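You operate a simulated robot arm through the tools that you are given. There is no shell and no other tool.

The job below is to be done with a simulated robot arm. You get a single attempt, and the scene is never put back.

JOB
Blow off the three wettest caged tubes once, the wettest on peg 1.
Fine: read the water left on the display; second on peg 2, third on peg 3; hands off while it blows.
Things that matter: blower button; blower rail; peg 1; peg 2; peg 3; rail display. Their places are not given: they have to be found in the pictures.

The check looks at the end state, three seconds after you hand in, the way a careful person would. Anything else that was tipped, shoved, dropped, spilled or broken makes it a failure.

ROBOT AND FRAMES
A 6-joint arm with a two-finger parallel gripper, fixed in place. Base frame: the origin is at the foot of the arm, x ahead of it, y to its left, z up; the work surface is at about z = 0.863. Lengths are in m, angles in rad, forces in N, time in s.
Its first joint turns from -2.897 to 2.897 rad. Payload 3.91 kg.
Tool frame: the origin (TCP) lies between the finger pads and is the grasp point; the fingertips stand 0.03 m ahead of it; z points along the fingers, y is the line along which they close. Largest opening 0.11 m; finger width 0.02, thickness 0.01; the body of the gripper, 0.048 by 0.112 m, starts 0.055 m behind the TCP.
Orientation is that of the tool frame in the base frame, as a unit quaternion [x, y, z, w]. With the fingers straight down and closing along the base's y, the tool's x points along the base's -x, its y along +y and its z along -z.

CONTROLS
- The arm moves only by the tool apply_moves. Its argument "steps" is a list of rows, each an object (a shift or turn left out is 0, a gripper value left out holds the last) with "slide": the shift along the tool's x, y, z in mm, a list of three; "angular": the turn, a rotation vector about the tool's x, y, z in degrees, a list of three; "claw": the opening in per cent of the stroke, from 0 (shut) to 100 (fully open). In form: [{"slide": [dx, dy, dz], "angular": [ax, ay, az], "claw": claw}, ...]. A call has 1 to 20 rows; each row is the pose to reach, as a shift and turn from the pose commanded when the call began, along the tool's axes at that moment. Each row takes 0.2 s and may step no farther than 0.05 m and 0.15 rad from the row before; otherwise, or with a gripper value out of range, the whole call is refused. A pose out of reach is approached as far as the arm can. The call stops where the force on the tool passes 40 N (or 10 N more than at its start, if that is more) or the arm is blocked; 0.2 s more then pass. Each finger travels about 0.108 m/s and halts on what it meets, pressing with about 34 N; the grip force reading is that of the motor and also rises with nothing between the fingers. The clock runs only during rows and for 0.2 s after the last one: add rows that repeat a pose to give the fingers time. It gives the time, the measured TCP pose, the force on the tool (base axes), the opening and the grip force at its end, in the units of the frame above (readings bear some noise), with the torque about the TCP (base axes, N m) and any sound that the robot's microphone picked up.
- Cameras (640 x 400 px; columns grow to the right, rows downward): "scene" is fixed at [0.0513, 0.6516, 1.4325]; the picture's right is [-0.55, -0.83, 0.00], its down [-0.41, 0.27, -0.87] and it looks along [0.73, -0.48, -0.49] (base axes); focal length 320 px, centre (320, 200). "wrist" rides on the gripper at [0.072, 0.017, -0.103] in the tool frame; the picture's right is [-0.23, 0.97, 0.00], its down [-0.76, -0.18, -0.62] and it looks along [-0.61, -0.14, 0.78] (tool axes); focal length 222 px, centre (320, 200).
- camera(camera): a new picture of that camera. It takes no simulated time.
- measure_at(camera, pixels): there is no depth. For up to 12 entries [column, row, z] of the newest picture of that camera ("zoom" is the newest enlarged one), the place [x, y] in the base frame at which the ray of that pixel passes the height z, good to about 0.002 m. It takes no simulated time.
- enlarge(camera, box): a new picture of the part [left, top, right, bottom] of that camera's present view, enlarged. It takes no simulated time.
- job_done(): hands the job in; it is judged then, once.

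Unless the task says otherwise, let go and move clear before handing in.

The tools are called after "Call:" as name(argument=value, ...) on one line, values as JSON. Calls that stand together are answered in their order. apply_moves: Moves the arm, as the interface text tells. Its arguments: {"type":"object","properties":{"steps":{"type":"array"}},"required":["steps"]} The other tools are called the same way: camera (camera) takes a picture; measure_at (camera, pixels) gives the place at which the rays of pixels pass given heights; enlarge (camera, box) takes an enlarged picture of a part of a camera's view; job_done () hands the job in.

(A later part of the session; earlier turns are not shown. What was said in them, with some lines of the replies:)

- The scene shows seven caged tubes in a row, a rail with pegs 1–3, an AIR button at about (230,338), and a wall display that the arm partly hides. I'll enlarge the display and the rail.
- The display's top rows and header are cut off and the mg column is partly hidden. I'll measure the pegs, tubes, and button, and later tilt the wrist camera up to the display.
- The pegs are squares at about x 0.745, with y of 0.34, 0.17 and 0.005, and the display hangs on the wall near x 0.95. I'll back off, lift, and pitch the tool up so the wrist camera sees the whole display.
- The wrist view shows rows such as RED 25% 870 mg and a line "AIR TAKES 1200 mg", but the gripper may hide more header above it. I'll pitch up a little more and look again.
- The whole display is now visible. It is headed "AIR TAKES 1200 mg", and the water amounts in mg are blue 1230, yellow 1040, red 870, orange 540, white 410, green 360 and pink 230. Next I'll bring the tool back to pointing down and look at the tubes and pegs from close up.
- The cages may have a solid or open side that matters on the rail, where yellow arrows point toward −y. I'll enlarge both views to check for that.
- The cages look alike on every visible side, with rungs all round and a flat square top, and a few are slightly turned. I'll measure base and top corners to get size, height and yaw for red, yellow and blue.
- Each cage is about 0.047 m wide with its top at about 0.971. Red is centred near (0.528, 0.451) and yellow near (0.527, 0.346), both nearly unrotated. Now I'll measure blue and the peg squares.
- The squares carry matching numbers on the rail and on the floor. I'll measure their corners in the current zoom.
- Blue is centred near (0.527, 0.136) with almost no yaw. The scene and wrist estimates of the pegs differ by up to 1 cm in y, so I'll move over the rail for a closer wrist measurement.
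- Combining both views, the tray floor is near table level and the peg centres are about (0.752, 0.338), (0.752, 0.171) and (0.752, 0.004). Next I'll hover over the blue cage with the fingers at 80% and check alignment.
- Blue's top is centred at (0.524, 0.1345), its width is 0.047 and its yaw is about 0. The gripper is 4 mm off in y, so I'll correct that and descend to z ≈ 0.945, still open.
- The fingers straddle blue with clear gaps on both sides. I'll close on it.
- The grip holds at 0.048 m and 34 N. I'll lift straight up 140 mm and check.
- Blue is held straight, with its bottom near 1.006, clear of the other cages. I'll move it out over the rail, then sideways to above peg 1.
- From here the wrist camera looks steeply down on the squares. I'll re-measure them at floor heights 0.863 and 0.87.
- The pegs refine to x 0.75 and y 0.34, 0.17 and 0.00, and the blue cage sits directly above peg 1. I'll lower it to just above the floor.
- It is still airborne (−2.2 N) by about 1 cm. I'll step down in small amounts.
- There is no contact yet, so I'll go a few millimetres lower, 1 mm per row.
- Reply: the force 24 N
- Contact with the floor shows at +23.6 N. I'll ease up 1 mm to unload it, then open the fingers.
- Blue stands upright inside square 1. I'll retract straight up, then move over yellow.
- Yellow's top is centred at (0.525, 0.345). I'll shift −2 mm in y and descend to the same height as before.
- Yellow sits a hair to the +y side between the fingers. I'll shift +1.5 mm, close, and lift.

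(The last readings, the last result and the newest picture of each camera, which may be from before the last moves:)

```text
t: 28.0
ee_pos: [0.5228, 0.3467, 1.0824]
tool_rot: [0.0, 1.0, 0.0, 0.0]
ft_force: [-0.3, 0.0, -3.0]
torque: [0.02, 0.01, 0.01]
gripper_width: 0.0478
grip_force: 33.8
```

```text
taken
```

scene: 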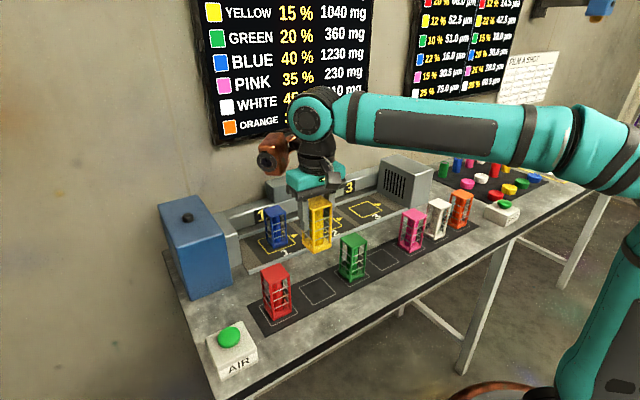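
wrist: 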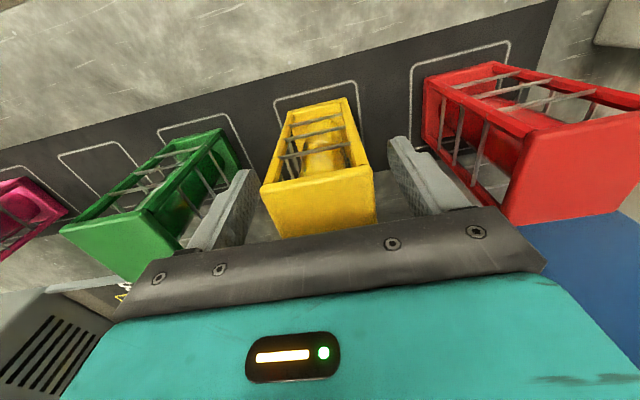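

Yellow is lifted cleanly. I'll go diagonally over to above peg 2 at (0.7505, 0.170).

Call:
apply_moves(steps=[{"slide": [-20, -25, 0]}, {"slide": [-50, -58, 0]}, {"slide": [-85, -88, 0]}, {"slide": [-120, -115, 0]}, {"slide": [-155, -140, 0]}, {"slide": [-190, -160, 0]}, {"slide": [-226, -174.5, 0]}, {"slide": [-226, -174.5, 0]}, {"slide": [-226, -174.5, 0]}])

Call:
camera(camera="wrist")

```text
t: 30.0
ee_pos: [0.7496, 0.1716, 1.0842]
tool_rot: [0.0, 1.0, 0.001, 0.0]
ft_force: [0.7, -0.4, -1.8]
torque: [0.0, 0.01, 0.01]
gripper_width: 0.0477
grip_force: 33.9
```

```text
taken
```

wrist: 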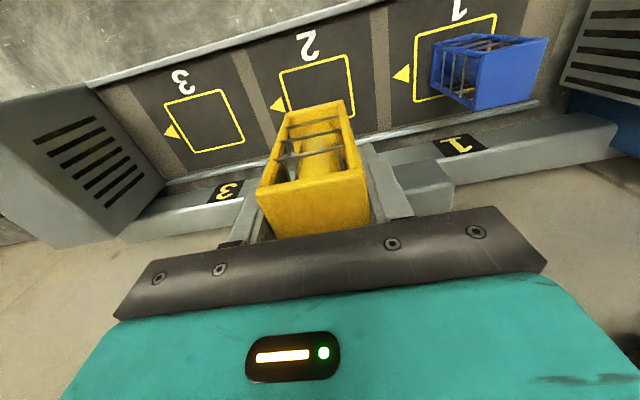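

The pose above peg 2 looks right, but the arm's orange module protrudes toward the wall and could come down near the grey box on the rail. I'll check both positions closely before lowering.

Call:
enlarge(camera="scene", box=[230, 90, 390, 240])

Call:
enlarge(camera="wrist", box=[340, 100, 520, 230])

```text
2.67 times, centred on (310, 165) of scene
```

zoom: 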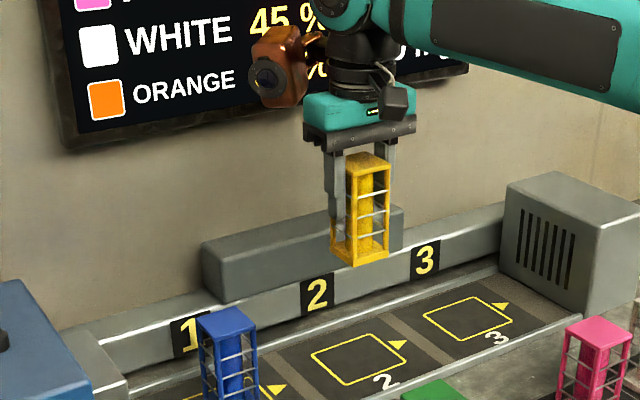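

```text
3.08 times, centred on (430, 165) of wrist
```

zoom: 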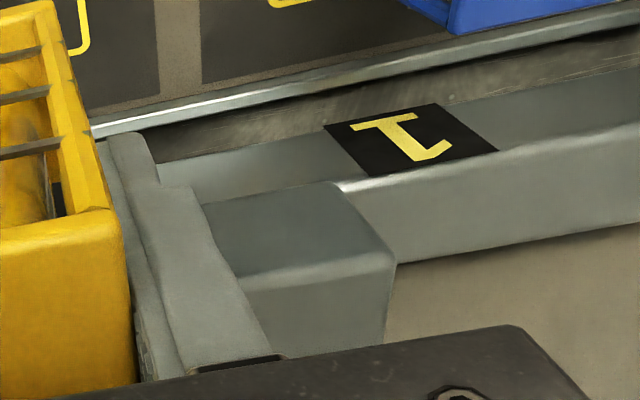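

Call:
measure_at(camera="wrist", pixels=[[454.4, 185.1, 0.94], [454.4, 185.1, 0.96], [454.4, 185.1, 0.98], [454.4, 185.1, 1.0], [436, 159, 0.92], [436, 159, 0.94]])

Call:
measure_at(camera="scene", pixels=[[273.3, 189, 0.94], [273.3, 189, 0.96], [273.3, 189, 0.98], [273.3, 189, 1.0], [273.3, 202, 0.92], [273.3, 202, 0.94]])

```text
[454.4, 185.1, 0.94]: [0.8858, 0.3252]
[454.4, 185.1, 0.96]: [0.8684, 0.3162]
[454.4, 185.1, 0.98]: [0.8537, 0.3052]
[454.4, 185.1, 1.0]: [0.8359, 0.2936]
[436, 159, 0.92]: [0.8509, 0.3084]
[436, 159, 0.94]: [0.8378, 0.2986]
```

```text
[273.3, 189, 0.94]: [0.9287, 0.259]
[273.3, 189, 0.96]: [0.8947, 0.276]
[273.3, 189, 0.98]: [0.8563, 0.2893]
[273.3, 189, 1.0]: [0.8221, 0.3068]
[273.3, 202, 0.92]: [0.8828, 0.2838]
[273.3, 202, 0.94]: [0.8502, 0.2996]
```

Triangulating gives a box top of about 0.987 with its front at x ≈ 0.847. I estimate the orange module at the final height to be about 1.0 or higher, so it is close. I'll lower in two stages and look in between.

Call:
apply_moves(steps=[{"slide": [0, 0, 35]}, {"slide": [0, 0, 70]}, {"slide": [0, 0, 95]}, {"slide": [0, 0, 95]}])

Call:
enlarge(camera="scene", box=[250, 110, 370, 220])

Call:
camera(camera="wrist")

```text
t: 31.0
ee_pos: [0.7488, 0.1688, 0.9906]
tool_rot: [0.001, 1.0, -0.001, 0.0]
ft_force: [0.5, 0.3, -1.7]
torque: [-0.01, 0.0, -0.01]
gripper_width: 0.0477
grip_force: 33.9
```

```text
3.64 times, centred on (310, 165) of scene
```

zoom: 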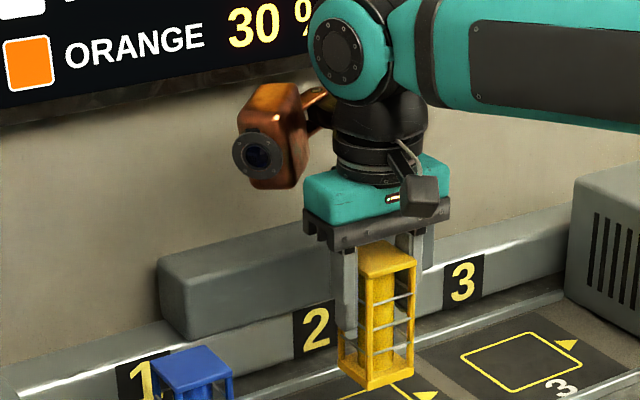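

```text
taken
```

wrist: 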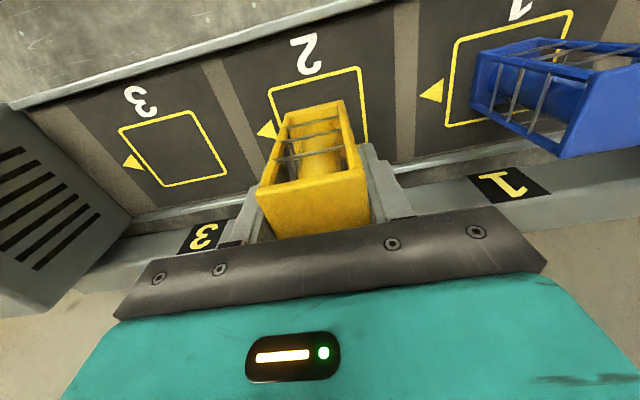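

Two views put the module about 6 cm forward, 7 cm toward +y and at least 7 cm above the TCP, so it ends near 1.013 and clears the box by about 25 mm. I'll lower to just above the floor.

Call:
apply_moves(steps=[{"slide": [-1, 1, 20]}, {"slide": [-1, 1, 36]}, {"slide": [-1, 1, 43]}, {"slide": [-1, 1, 43]}])

Call:
enlarge(camera="scene", box=[250, 110, 370, 220])

```text
t: 32.0
ee_pos: [0.7499, 0.1709, 0.9467]
tool_rot: [0.0, 1.0, 0.001, 0.0]
ft_force: [0.6, 0.5, -2.1]
torque: [0.0, 0.0, 0.01]
gripper_width: 0.0481
grip_force: 34.4
```

```text
3.64 times, centred on (310, 165) of scene
```

zoom: 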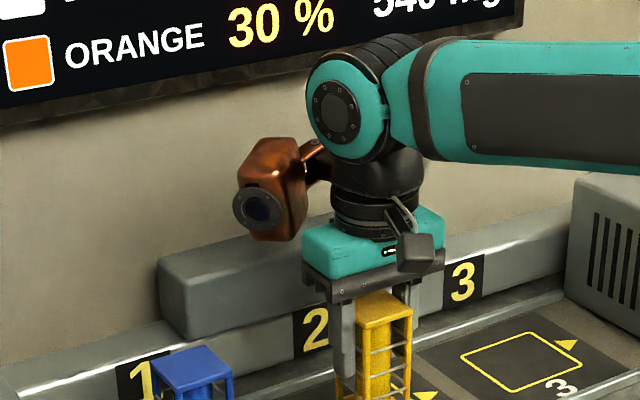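

The module stays clear of the box, and the reading still shows only the tube's weight. I'll step down in 1 mm moves to contact.

Call:
apply_moves(steps=[{"slide": [0, 0, 1]}, {"slide": [0, 0, 2]}, {"slide": [0, 0, 2]}])

Call:
apply_moves(steps=[{"slide": [0, 0, 1]}, {"slide": [0, 0, 1]}])

```text
t: 32.8
ee_pos: [0.7501, 0.1706, 0.9455]
tool_rot: [-0.001, 1.0, 0.0, 0.0]
ft_force: [-0.5, 0.7, -2.3]
torque: [0.04, -0.03, 0.03]
gripper_width: 0.0479
grip_force: 34.6
```

```text
t: 33.4
ee_pos: [0.7514, 0.1712, 0.9454]
tool_rot: [0.0, 1.0, 0.001, 0.0]
ft_force: [0.6, 0.0, -2.6]
torque: [0.02, -0.01, 0.01]
gripper_width: 0.0478
grip_force: 34.1
```

Call:
apply_moves(steps=[{"slide": [0, 0, 1]}, {"slide": [0, 0, 1]}])

```text
t: 34.0
ee_pos: [0.7513, 0.1707, 0.9444]
tool_rot: [0.0, 1.0, 0.001, 0.001]
ft_force: [0.0, 3.6, 9.7]
torque: [0.21, 0.32, -0.04]
gripper_width: 0.0477
grip_force: 34.0
```

Contact at +9.7 N. I'll open the fingers here and look.

Call:
apply_moves(steps=[{"slide": [0, 0, -0.4], "claw": 50}, {"slide": [0, 0, -0.4], "claw": 60}, {"slide": [0, 0, -0.4], "claw": 80}, {"slide": [0, 0, -0.4], "claw": 80}])

Call:
camera(camera="wrist")

Call:
camera(camera="scene")

```text
t: 35.0
ee_pos: [0.7517, 0.1704, 0.9446]
tool_rot: [0.0, 1.0, 0.0, 0.0]
ft_force: [0.1, -0.5, 0.7]
torque: [-0.04, -0.02, -0.01]
gripper_width: 0.0881
grip_force: 0.1
```

```text
taken
```

wrist: 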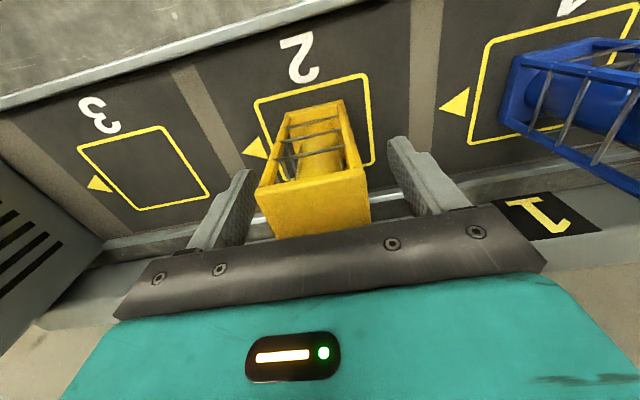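

```text
taken
```

scene: 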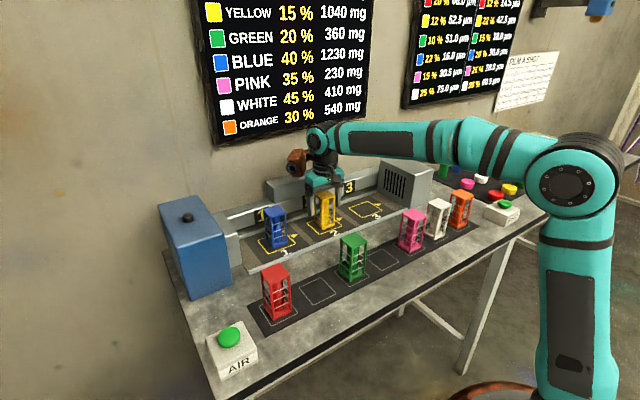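

Yellow stands in square 2. I'll retract up and move over to red.

Call:
apply_moves(steps=[{"slide": [0, 0, -20], "claw": 80}, {"slide": [0, 0, -60]}, {"slide": [0, 0, -100]}, {"slide": [0, 0, -140]}, {"slide": [20, 0, -156]}, {"slide": [56, 20, -156]}, {"slide": [90, 50, -156]}, {"slide": [120, 84, -156]}, {"slide": [150, 120, -156]}, {"slide": [175, 158, -156]}, {"slide": [200, 196, -156]}, {"slide": [215, 236, -156]}, {"slide": [226, 274, -156]}, {"slide": [226, 280, -156]}, {"slide": [226, 280, -156]}])

Call:
enlarge(camera="wrist", box=[200, 40, 440, 200])

Call:
camera(camera="scene")

```text
t: 38.2
ee_pos: [0.5241, 0.4509, 1.0993]
tool_rot: [0.0, 1.0, 0.0, -0.001]
ft_force: [-0.9, 0.3, 0.0]
torque: [0.0, 0.03, -0.01]
gripper_width: 0.0879
grip_force: 0.1
```

```text
2.50 times, centred on (320, 120) of wrist
```

zoom: 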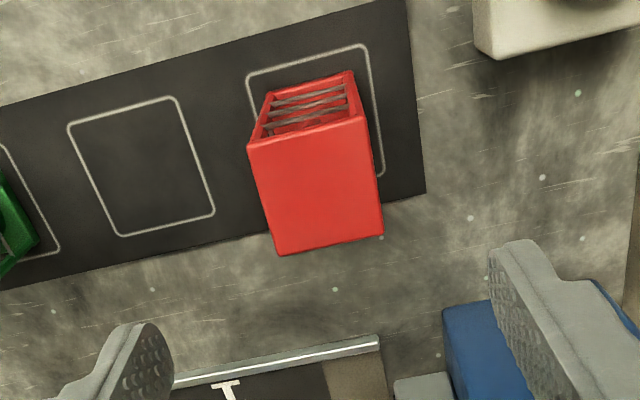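

```text
taken
```

scene: 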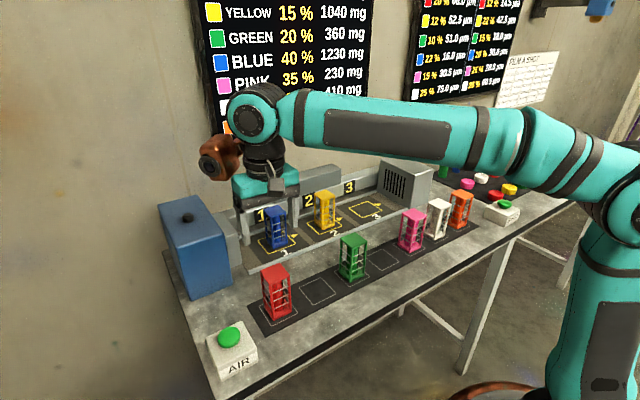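

Call:
measure_at(camera="zoom", pixels=[[247, 147, 0.971], [365, 118, 0.971], [383, 234, 0.971], [277, 256, 0.971]])

Call:
measure_at(camera="scene", pixels=[[193, 300, 0.863], [231, 290, 0.863], [179, 280, 0.863], [172, 222, 1.0], [218, 213, 1.0]])

```text
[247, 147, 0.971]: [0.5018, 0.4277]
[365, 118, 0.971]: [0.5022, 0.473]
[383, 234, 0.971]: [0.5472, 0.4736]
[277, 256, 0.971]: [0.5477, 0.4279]
```

```text
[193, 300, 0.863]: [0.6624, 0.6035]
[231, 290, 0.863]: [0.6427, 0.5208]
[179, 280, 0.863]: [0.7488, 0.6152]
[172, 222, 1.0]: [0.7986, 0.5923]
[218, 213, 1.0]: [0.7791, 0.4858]
```

Red is centred at (0.525, 0.4505), right under the TCP. The blue compressor box has a corner near (0.65, 0.515) with its top at about 1.015, too close to where the orange module would come down. I'll turn the tool 90° here so the module swings away, then grip red along x.

Call:
apply_moves(steps=[{"angular": [0, 0, 8]}, {"angular": [0, 0, 16]}, {"angular": [0, 0, 24]}, {"angular": [0, 0, 32]}, {"angular": [0, 0, 40]}, {"angular": [0, 0, 48]}, {"angular": [0, 0, 56]}, {"angular": [0, 0, 64]}, {"angular": [0, 0, 72]}, {"angular": [0, 0, 80]}, {"angular": [0, 0, 88]}, {"angular": [0, 0, 90]}, {"angular": [0, 0, 90]}])

Call:
camera(camera="scene")

Call:
camera(camera="wrist")

```text
t: 41.0
ee_pos: [0.5256, 0.4514, 1.0996]
tool_rot: [0.708, 0.706, 0.0, 0.0]
ft_force: [-0.6, 0.6, -0.1]
torque: [0.01, 0.02, -0.01]
gripper_width: 0.0883
grip_force: 0.2
```

```text
taken
```

scene: 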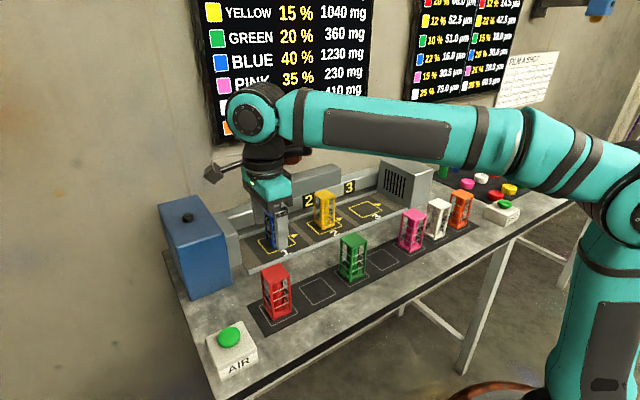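

```text
taken
```

wrist: 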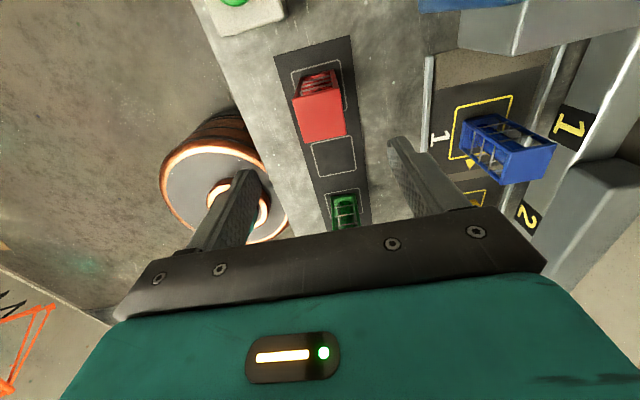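

Call:
enlarge(camera="wrist", box=[240, 40, 400, 180])

```text
2.86 times, centred on (320, 110) of wrist
```

zoom: 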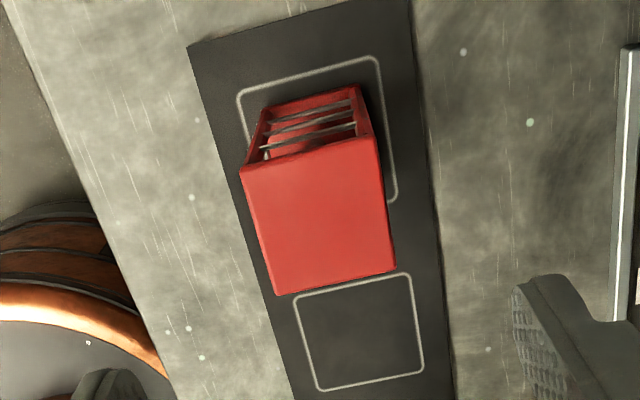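

Call:
measure_at(camera="zoom", pixels=[[240, 170, 0.971], [375, 138, 0.971], [395, 269, 0.971], [276, 294, 0.971]])

```text
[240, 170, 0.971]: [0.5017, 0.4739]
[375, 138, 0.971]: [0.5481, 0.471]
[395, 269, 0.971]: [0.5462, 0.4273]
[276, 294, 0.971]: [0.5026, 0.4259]
```

Red is centred at (0.5247, 0.450) between the fingers' path, and the module now hangs over empty table. I'll descend.

Call:
apply_moves(steps=[{"slide": [0, 0, 40], "claw": 80}, {"slide": [0, 0, 80]}, {"slide": [0, 0, 115]}, {"slide": [0, 0, 140]}, {"slide": [0, 0, 155]}, {"slide": [0, 0, 155]}])

Call:
camera(camera="wrist")

Call:
enlarge(camera="scene", box=[180, 180, 360, 340])

```text
t: 42.4
ee_pos: [0.5272, 0.4519, 0.9441]
tool_rot: [0.707, 0.707, 0.0, 0.0]
ft_force: [0.3, 0.1, -0.6]
torque: [0.0, 0.0, -0.03]
gripper_width: 0.088
grip_force: 0.0
```

```text
taken
```

wrist: 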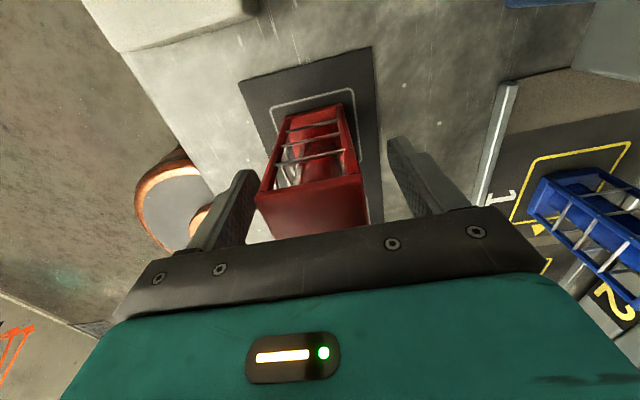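

```text
2.50 times, centred on (270, 260) of scene
```

zoom: 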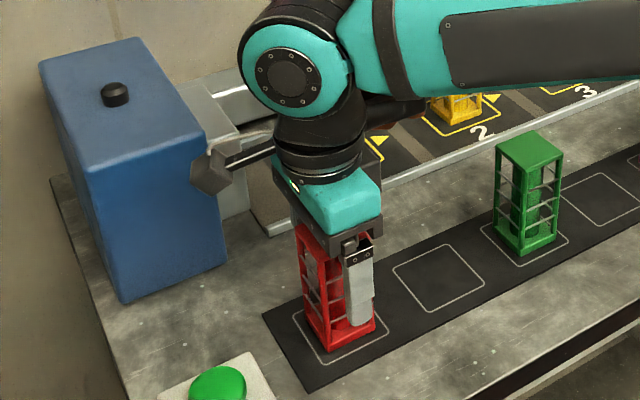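

The fingers straddle red evenly. I'll close and lift.

Call:
apply_moves(steps=[{"claw": 60}, {"claw": 45}, {"claw": 30}, {"claw": 20}, {"claw": 20}])

Call:
apply_moves(steps=[{"slide": [0, 0, -15]}, {"slide": [0, 0, -45]}, {"slide": [0, 0, -80]}, {"slide": [0, 0, -115]}, {"slide": [0, 0, -150]}, {"slide": [0, 0, -150]}])

Call:
camera(camera="scene")

```text
t: 43.6
ee_pos: [0.5259, 0.4526, 0.9442]
tool_rot: [0.707, 0.708, 0.0, -0.001]
ft_force: [-0.5, -0.7, -0.2]
torque: [0.04, 0.06, 0.01]
gripper_width: 0.0476
grip_force: 34.3
```

```text
t: 45.0
ee_pos: [0.5238, 0.4535, 1.0964]
tool_rot: [0.707, 0.707, 0.0, 0.001]
ft_force: [0.2, 0.0, -2.3]
torque: [0.03, 0.02, -0.01]
gripper_width: 0.0477
grip_force: 34.5
```

```text
taken
```

scene: 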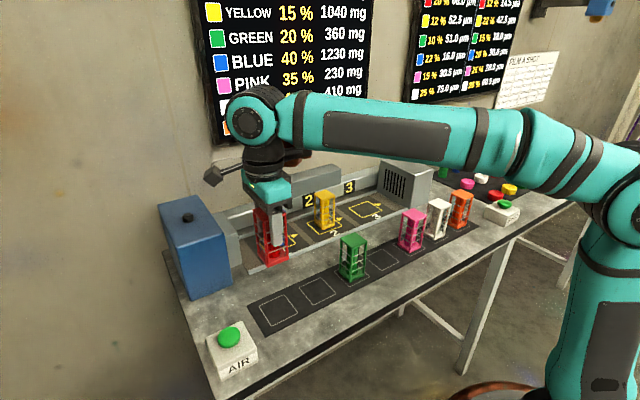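

Red is held. I'll carry it between the rows toward peg 3, turning the tool back to its original yaw on the way.

Call:
apply_moves(steps=[{"slide": [-35, 15, 0], "angular": [0, 0, -6.5]}, {"slide": [-70, 30, 0], "angular": [0, 0, -13]}, {"slide": [-105, 48, 0], "angular": [0, 0, -19.5]}, {"slide": [-140, 65, 0], "angular": [0, 0, -26]}, {"slide": [-175, 82, 0], "angular": [0, 0, -32.5]}, {"slide": [-210, 100, 0], "angular": [0, 0, -39]}, {"slide": [-245, 115, 0], "angular": [0, 0, -45.5]}, {"slide": [-280, 130, 0], "angular": [0, 0, -52]}, {"slide": [-315, 145, 0], "angular": [0, 0, -58.5]}, {"slide": [-350, 162, 0], "angular": [0, 0, -65]}, {"slide": [-385, 180, 0], "angular": [0, 0, -71.5]}, {"slide": [-415, 200, 0], "angular": [0, 0, -78]}, {"slide": [-440, 218, 0], "angular": [0, 0, -84.5]}, {"slide": [-450, 225, 0], "angular": [0, 0, -90]}, {"slide": [-450, 225, 0], "angular": [0, 0, -90]}, {"slide": [-450, 225, 0], "angular": [0, 0, -90]}])

Call:
camera(camera="wrist")

Call:
enlarge(camera="scene", box=[230, 90, 450, 280])

```text
t: 48.4
ee_pos: [0.7484, 0.0002, 1.0935]
tool_rot: [0.0, 1.0, 0.0, 0.0]
ft_force: [0.3, -0.3, -2.5]
torque: [0.03, 0.01, 0.01]
gripper_width: 0.048
grip_force: 33.8
```

```text
taken
```

wrist: 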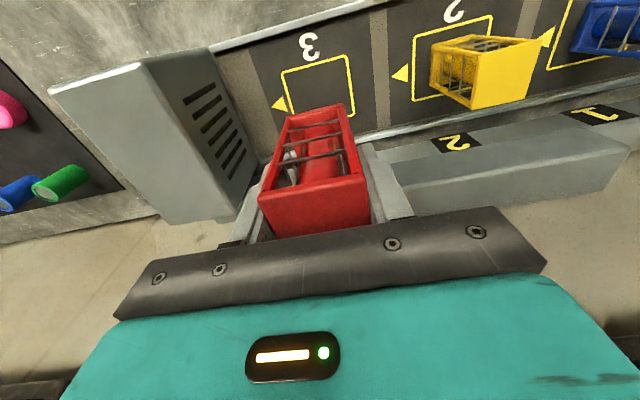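

```text
2.11 times, centred on (340, 185) of scene
```

zoom: 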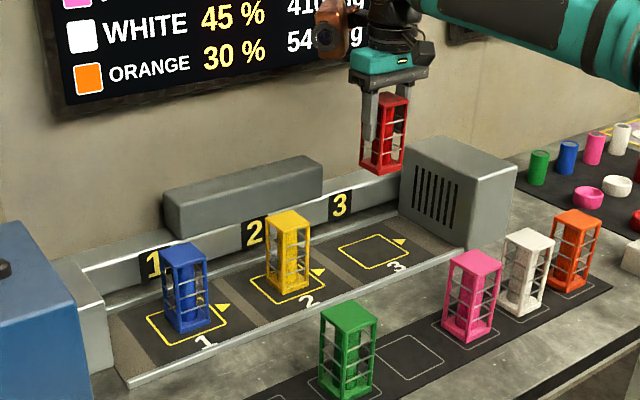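

Call:
measure_at(camera="wrist", pixels=[[282, 75, 0.866], [345, 53, 0.866], [353, 103, 0.866], [141, 65, 1.0], [141, 65, 0.98], [238, 212, 1.0], [207, 48, 0.866], [257, 158, 0.866], [405, 178, 0.987], [400, 150, 0.94]])

Call:
measure_at(camera="scene", pixels=[[382, 157, 0.98], [382, 157, 1.0], [382, 157, 1.02], [413, 177, 0.98], [413, 177, 1.0], [413, 177, 1.02]])

```text
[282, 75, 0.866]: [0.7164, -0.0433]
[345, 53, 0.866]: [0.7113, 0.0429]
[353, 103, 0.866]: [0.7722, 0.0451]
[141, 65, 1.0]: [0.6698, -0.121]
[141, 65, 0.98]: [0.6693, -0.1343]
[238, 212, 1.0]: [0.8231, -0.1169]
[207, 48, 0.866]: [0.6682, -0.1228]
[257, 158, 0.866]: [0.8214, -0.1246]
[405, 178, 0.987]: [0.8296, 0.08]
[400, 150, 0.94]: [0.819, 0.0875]
```

```text
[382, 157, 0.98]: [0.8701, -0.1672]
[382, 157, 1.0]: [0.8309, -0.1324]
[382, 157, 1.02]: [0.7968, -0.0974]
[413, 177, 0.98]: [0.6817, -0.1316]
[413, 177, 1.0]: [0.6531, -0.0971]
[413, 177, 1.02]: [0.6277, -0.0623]
```

The vent box's near face is at y ≈ −0.12, well clear of the gripper, and red is centred over square 3. I'll lower to just above the floor.

Call:
apply_moves(steps=[{"slide": [-1, 1, 40]}, {"slide": [-1, 1, 80]}, {"slide": [-1, 1, 110]}, {"slide": [-1, 1, 133]}, {"slide": [-1, 1, 145]}, {"slide": [-1, 1, 145]}])

Call:
enlarge(camera="scene", box=[290, 130, 430, 240])

```text
t: 49.8
ee_pos: [0.7492, 0.0031, 0.9479]
tool_rot: [0.0, 1.0, 0.0, 0.0]
ft_force: [-0.9, -0.6, -2.4]
torque: [0.02, 0.03, 0.0]
gripper_width: 0.0478
grip_force: 33.8
```

```text
3.64 times, centred on (360, 185) of scene
```

zoom: 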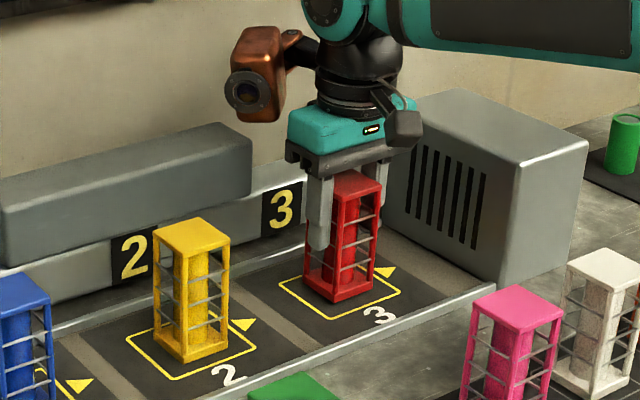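

Call:
apply_moves(steps=[{"slide": [0, 0, 1]}, {"slide": [0, 0, 2]}, {"slide": [0, 0, 3]}, {"slide": [0, 0, 3]}])

Call:
apply_moves(steps=[{"slide": [0, 0, 0.8]}, {"slide": [0, 0, 0.8]}])

```text
t: 50.8
ee_pos: [0.7512, 0.0027, 0.9443]
tool_rot: [-0.001, 1.0, 0.0, 0.0]
ft_force: [0.3, -0.5, -2.5]
torque: [-0.03, 0.01, -0.01]
gripper_width: 0.0481
grip_force: 34.3
```

```text
t: 51.4
ee_pos: [0.7519, 0.0023, 0.9449]
tool_rot: [0.001, 1.0, 0.0, 0.0]
ft_force: [0.1, -0.8, -2.2]
torque: [0.0, 0.01, 0.0]
gripper_width: 0.0478
grip_force: 33.8
```

Call:
apply_moves(steps=[{"slide": [0, 0, 0.8]}, {"slide": [0, 0, 0.8]}])

```text
t: 52.0
ee_pos: [0.7521, 0.0022, 0.9431]
tool_rot: [0.001, 1.0, 0.0, 0.001]
ft_force: [0.7, -0.9, 5.9]
torque: [-0.03, 0.13, 0.01]
gripper_width: 0.0476
grip_force: 33.9
```

Contact at +5.9 N. I'll open the fingers, then retract straight up.

Call:
apply_moves(steps=[{"slide": [0, 0, 0], "claw": 50}, {"slide": [0, 0, 0], "claw": 60}, {"slide": [0, 0, 0], "claw": 80}, {"slide": [0, 0, 0], "claw": 80}, {"slide": [0, 0, -20]}, {"slide": [0, 0, -60]}, {"slide": [0, 0, -100]}, {"slide": [0, 0, -140]}, {"slide": [0, 0, -170]}, {"slide": [0, 0, -170]}])

Call:
camera(camera="scene")

Call:
camera(camera="wrist")

```text
t: 54.2
ee_pos: [0.7528, 0.0008, 1.1157]
tool_rot: [-0.001, 1.0, -0.001, -0.001]
ft_force: [-0.2, -0.1, -0.4]
torque: [0.02, 0.01, 0.02]
gripper_width: 0.0883
grip_force: 0.2
```

```text
taken
```

scene: 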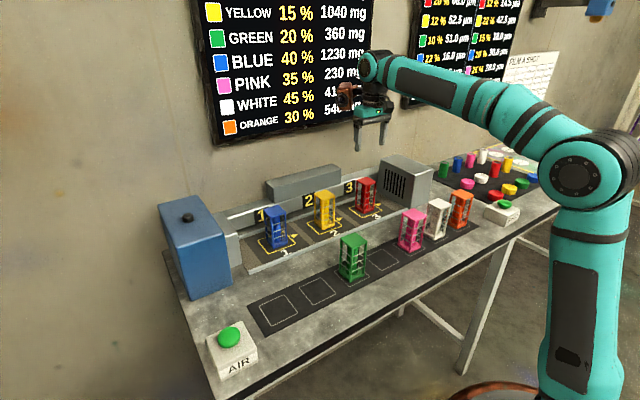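

```text
taken
```

wrist: 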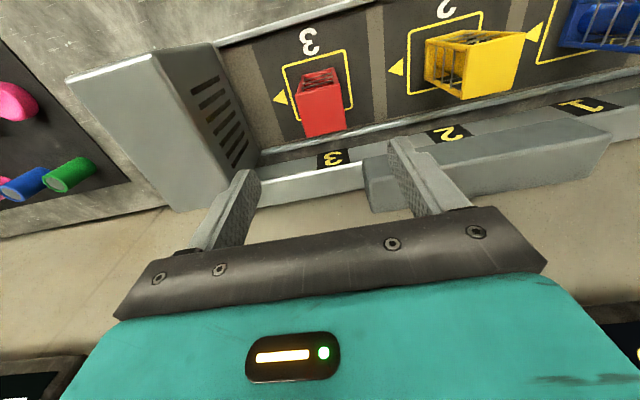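

All three cages stand on their pegs: blue on 1, yellow on 2 and red on 3. I'll check the seating up close, then move over to the AIR button with the gripper shut.

Call:
enlarge(camera="scene", box=[240, 160, 400, 270])

Call:
apply_moves(steps=[{"slide": [40, 5, 0], "claw": 40}, {"slide": [80, 20, 0], "claw": 20}, {"slide": [115, 45, 0], "claw": 0}, {"slide": [145, 75, 0]}, {"slide": [165, 115, 0]}, {"slide": [180, 155, 0]}, {"slide": [195, 195, 0]}, {"slide": [205, 237, 0]}, {"slide": [215, 279, 0]}, {"slide": [225, 321, 0]}, {"slide": [235, 363, 0]}, {"slide": [245, 405, 0]}, {"slide": [255, 447, 0]}, {"slide": [265, 489, 0]}, {"slide": [275, 531, 0]}, {"slide": [278, 573, 0]}, {"slide": [278, 573, 0]}])

Call:
camera(camera="wrist")

Call:
camera(camera="scene")

```text
3.64 times, centred on (320, 215) of scene
```

zoom: 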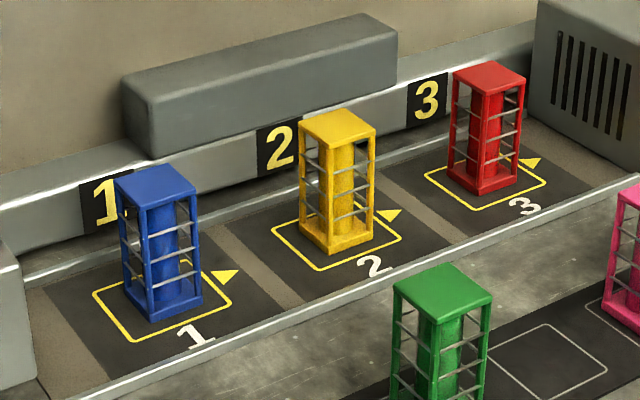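

```text
t: 57.8
ee_pos: [0.4722, 0.5735, 1.1172]
tool_rot: [0.0, 1.0, 0.0, 0.0]
ft_force: [0.5, -0.1, 0.3]
torque: [-0.01, -0.02, 0.0]
gripper_width: 0.0
grip_force: 33.5
```

```text
taken
```

wrist: 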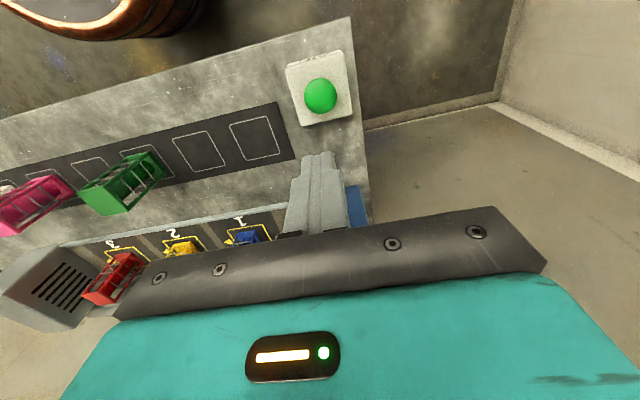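

```text
taken
```

scene: 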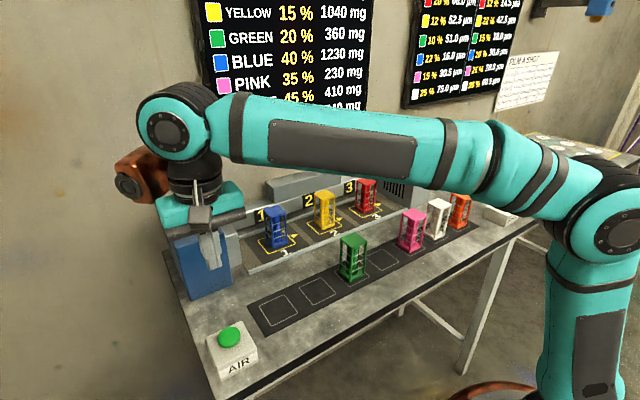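

The cages are centred in their squares. The wrist view shows the button at (320, 97), and I'll triangulate its position and height.

Call:
enlarge(camera="wrist", box=[270, 40, 370, 140])

Call:
enlarge(camera="scene", box=[190, 300, 280, 390])

Call:
measure_at(camera="wrist", pixels=[[320, 97, 0.9], [320, 97, 0.91], [320, 97, 0.92], [320, 97, 0.93]])

Call:
measure_at(camera="scene", pixels=[[229, 338, 0.9], [229, 338, 0.91], [229, 338, 0.92], [229, 338, 0.93], [224, 376, 0.863], [257, 361, 0.863], [222, 360, 0.9]])

```text
4.00 times, centred on (320, 90) of wrist
```

zoom: 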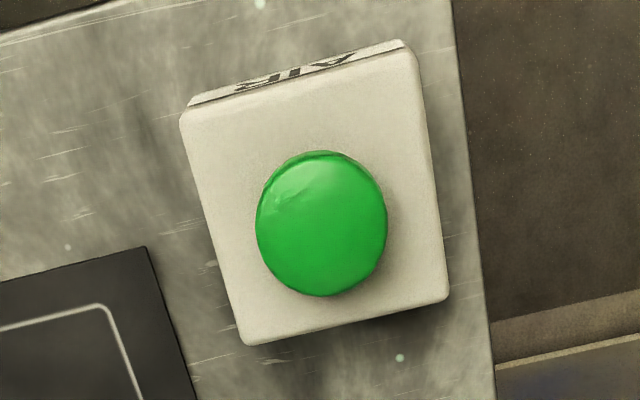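

```text
4.44 times, centred on (235, 345) of scene
```

zoom: 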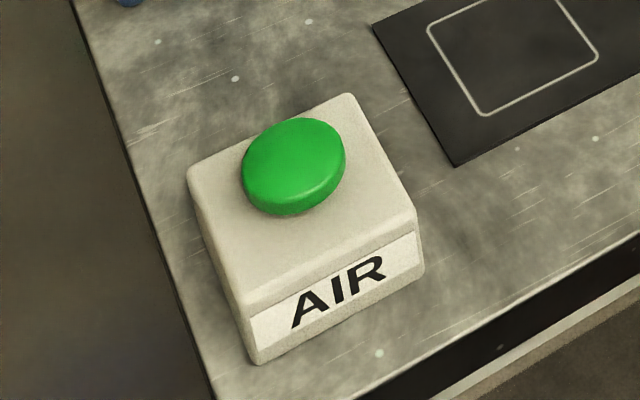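

```text
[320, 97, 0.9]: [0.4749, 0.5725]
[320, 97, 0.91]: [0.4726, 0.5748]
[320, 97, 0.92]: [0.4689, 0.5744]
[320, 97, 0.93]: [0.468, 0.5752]
```

```text
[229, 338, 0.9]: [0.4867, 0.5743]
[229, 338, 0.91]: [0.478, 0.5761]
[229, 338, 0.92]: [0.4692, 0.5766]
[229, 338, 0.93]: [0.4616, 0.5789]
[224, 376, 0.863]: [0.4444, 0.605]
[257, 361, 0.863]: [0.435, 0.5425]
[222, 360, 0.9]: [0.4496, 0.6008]
```

The button centre is (0.470, 0.575) with its top near 0.918. I'll lower the closed fingertips to about 15 mm above it.

Call:
apply_moves(steps=[{"slide": [3, 0, 40]}, {"slide": [3, 0, 80]}, {"slide": [3, 0, 115]}, {"slide": [3, 0, 140]}, {"slide": [3, 0, 150]}, {"slide": [3, 0, 150]}])

Call:
enlarge(camera="scene", box=[150, 220, 310, 390])

Call:
camera(camera="wrist")

```text
t: 59.2
ee_pos: [0.4708, 0.5764, 0.9636]
tool_rot: [0.0, 1.0, 0.0, 0.0]
ft_force: [0.0, 0.6, -0.2]
torque: [0.01, -0.04, 0.0]
gripper_width: 0.0
grip_force: 33.6
```

```text
2.35 times, centred on (230, 305) of scene
```

zoom: 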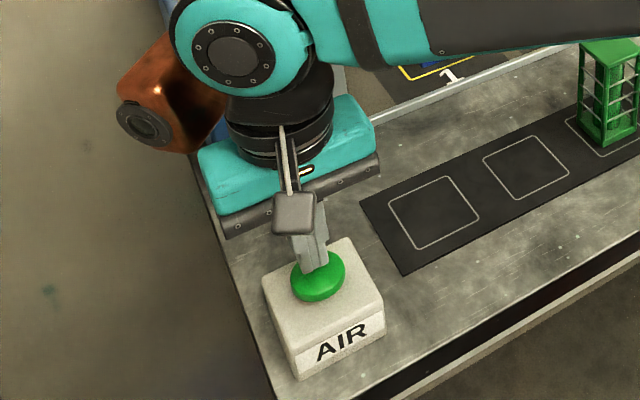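

```text
taken
```

wrist: 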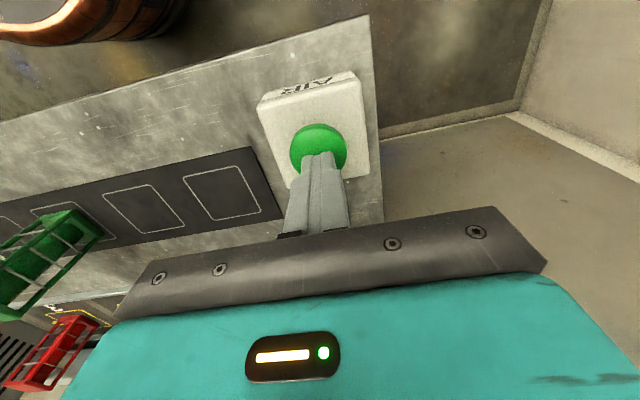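

The fingertips hang just above the button's centre. I'll press down in small steps and watch force and sound.

Call:
apply_moves(steps=[{"slide": [0, 0, 5]}, {"slide": [0, 0, 10]}, {"slide": [0, 0, 13]}, {"slide": [0, 0, 15]}])

```text
t: 60.2
ee_pos: [0.4713, 0.5755, 0.9491]
tool_rot: [0.0, 1.0, 0.0, 0.001]
ft_force: [0.8, 1.8, 4.6]
torque: [0.05, -0.01, -0.01]
gripper_width: 0.0001
grip_force: 33.8
heard: click
```

A click was heard at 4.6 N, so the button has registered. I'll retract straight up and listen.

Call:
apply_moves(steps=[{"slide": [0, 0, -15]}, {"slide": [0, 0, -50]}, {"slide": [0, 0, -90]}, {"slide": [0, 0, -130]}, {"slide": [0, 0, -150]}, {"slide": [0, 0, -150]}])

Call:
camera(camera="scene")

```text
t: 61.6
ee_pos: [0.4688, 0.5761, 1.1]
tool_rot: [0.0, 1.0, 0.0, 0.0]
ft_force: [0.4, 0.0, -0.7]
torque: [0.01, 0.0, 0.02]
gripper_width: 0.0
grip_force: 34.2
```

```text
taken
```

scene: 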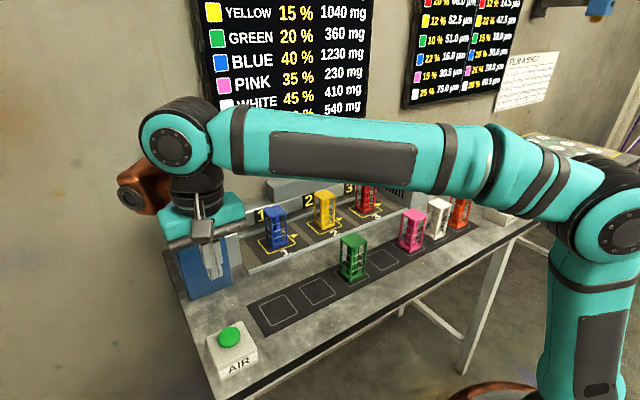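

The click was heard but there's no blower sound yet, and the display still reads 1040/1230 mg. I'll wait a few seconds with the arm still and check again before doing anything else.

Call:
apply_moves(steps=[{"slide": [0, 0, 0]}, {"slide": [0, 0, 0]}, {"slide": [0, 0, 0]}, {"slide": [0, 0, 0]}, {"slide": [0, 0, 0]}, {"slide": [0, 0, 0]}, {"slide": [0, 0, 0]}, {"slide": [0, 0, 0]}, {"slide": [0, 0, 0]}, {"slide": [0, 0, 0]}])

Call:
camera(camera="scene")

Call:
enlarge(camera="scene", box=[160, 150, 420, 320])

```text
t: 63.8
ee_pos: [0.4688, 0.5761, 1.1003]
tool_rot: [0.001, 1.0, 0.0, 0.0]
ft_force: [0.5, 0.1, 1.4]
torque: [0.0, -0.01, -0.01]
gripper_width: 0.0
grip_force: 34.2
```

```text
taken
```

scene: 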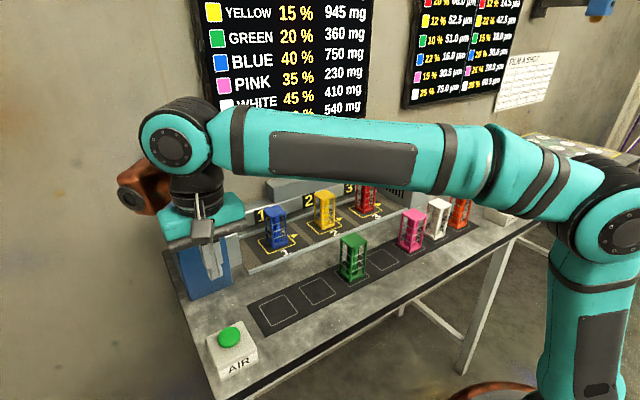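

```text
2.35 times, centred on (290, 235) of scene
```

zoom: 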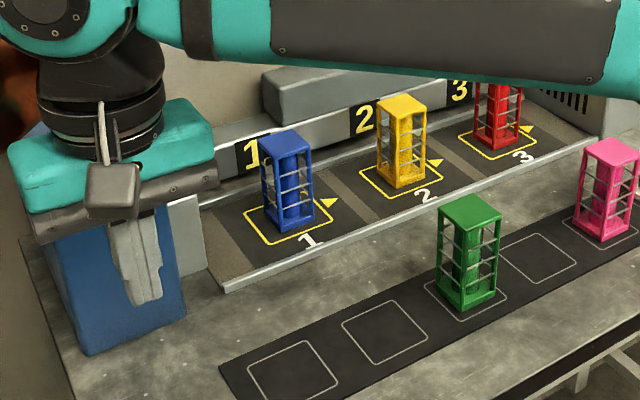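

The display is changing: blue is down from 1230 to 750 and yellow to 945, so the blower is running. I'll stay clear and wait until the values settle.

Call:
apply_moves(steps=[{"slide": [0, 0, 0]}, {"slide": [0, 0, 0]}, {"slide": [0, 0, 0]}, {"slide": [0, 0, 0]}, {"slide": [0, 0, 0]}, {"slide": [0, 0, 0]}, {"slide": [0, 0, 0]}, {"slide": [0, 0, 0]}, {"slide": [0, 0, 0]}, {"slide": [0, 0, 0]}, {"slide": [0, 0, 0]}, {"slide": [0, 0, 0]}, {"slide": [0, 0, 0]}, {"slide": [0, 0, 0]}, {"slide": [0, 0, 0]}, {"slide": [0, 0, 0]}, {"slide": [0, 0, 0]}, {"slide": [0, 0, 0]}, {"slide": [0, 0, 0]}, {"slide": [0, 0, 0]}])

Call:
enlarge(camera="scene", box=[190, 0, 390, 150])

```text
t: 68.0
ee_pos: [0.469, 0.5752, 1.0999]
tool_rot: [0.0, 1.0, 0.0, 0.0]
ft_force: [-0.1, 0.3, -0.7]
torque: [-0.01, 0.02, 0.03]
gripper_width: 0.0
grip_force: 34.2
```

```text
2.67 times, centred on (290, 75) of scene
```

zoom: 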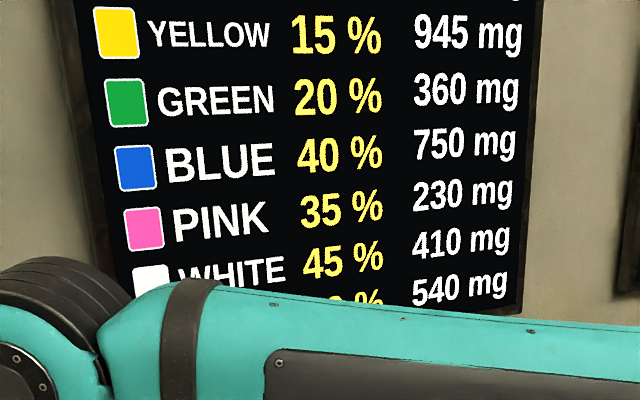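

The readings have been steady for over four seconds (blue 750, yellow 945), so the single blow is finished. The cages are upright on pegs 1–3 and the arm is clear above the button, so I'll hand in.

Call:
job_done()

```text
The job is handed in.
```

I put the three wettest tubes on the rail and blew them off once. The job is handed in, but I haven't seen the check's result.

| Peg | Tube | Water before | Water after |
|---|---|---|---|
| 1 | Blue | 1230 mg | 750 mg |
| 2 | Yellow | 1040 mg | 945 mg |
| 3 | Red | 870 mg | not read |

- **Ranking:** I ranked the tubes by the mg column on the display. The columns have no headings, so taking mg, not %, as the water left was my reading.
- **Blow:** I pressed the AIR button once and heard it click. The gripper was clear of the tubes and the arm stayed still above the button while it blew. The blue and yellow readings then stayed the same for about four seconds.
- **Red:** its line was above the scene camera's view of the display, so I didn't read its final value.
- **Everything else:** the last view of the rail showed all three cages upright on their pegs. I saw nothing else moved or tipped.
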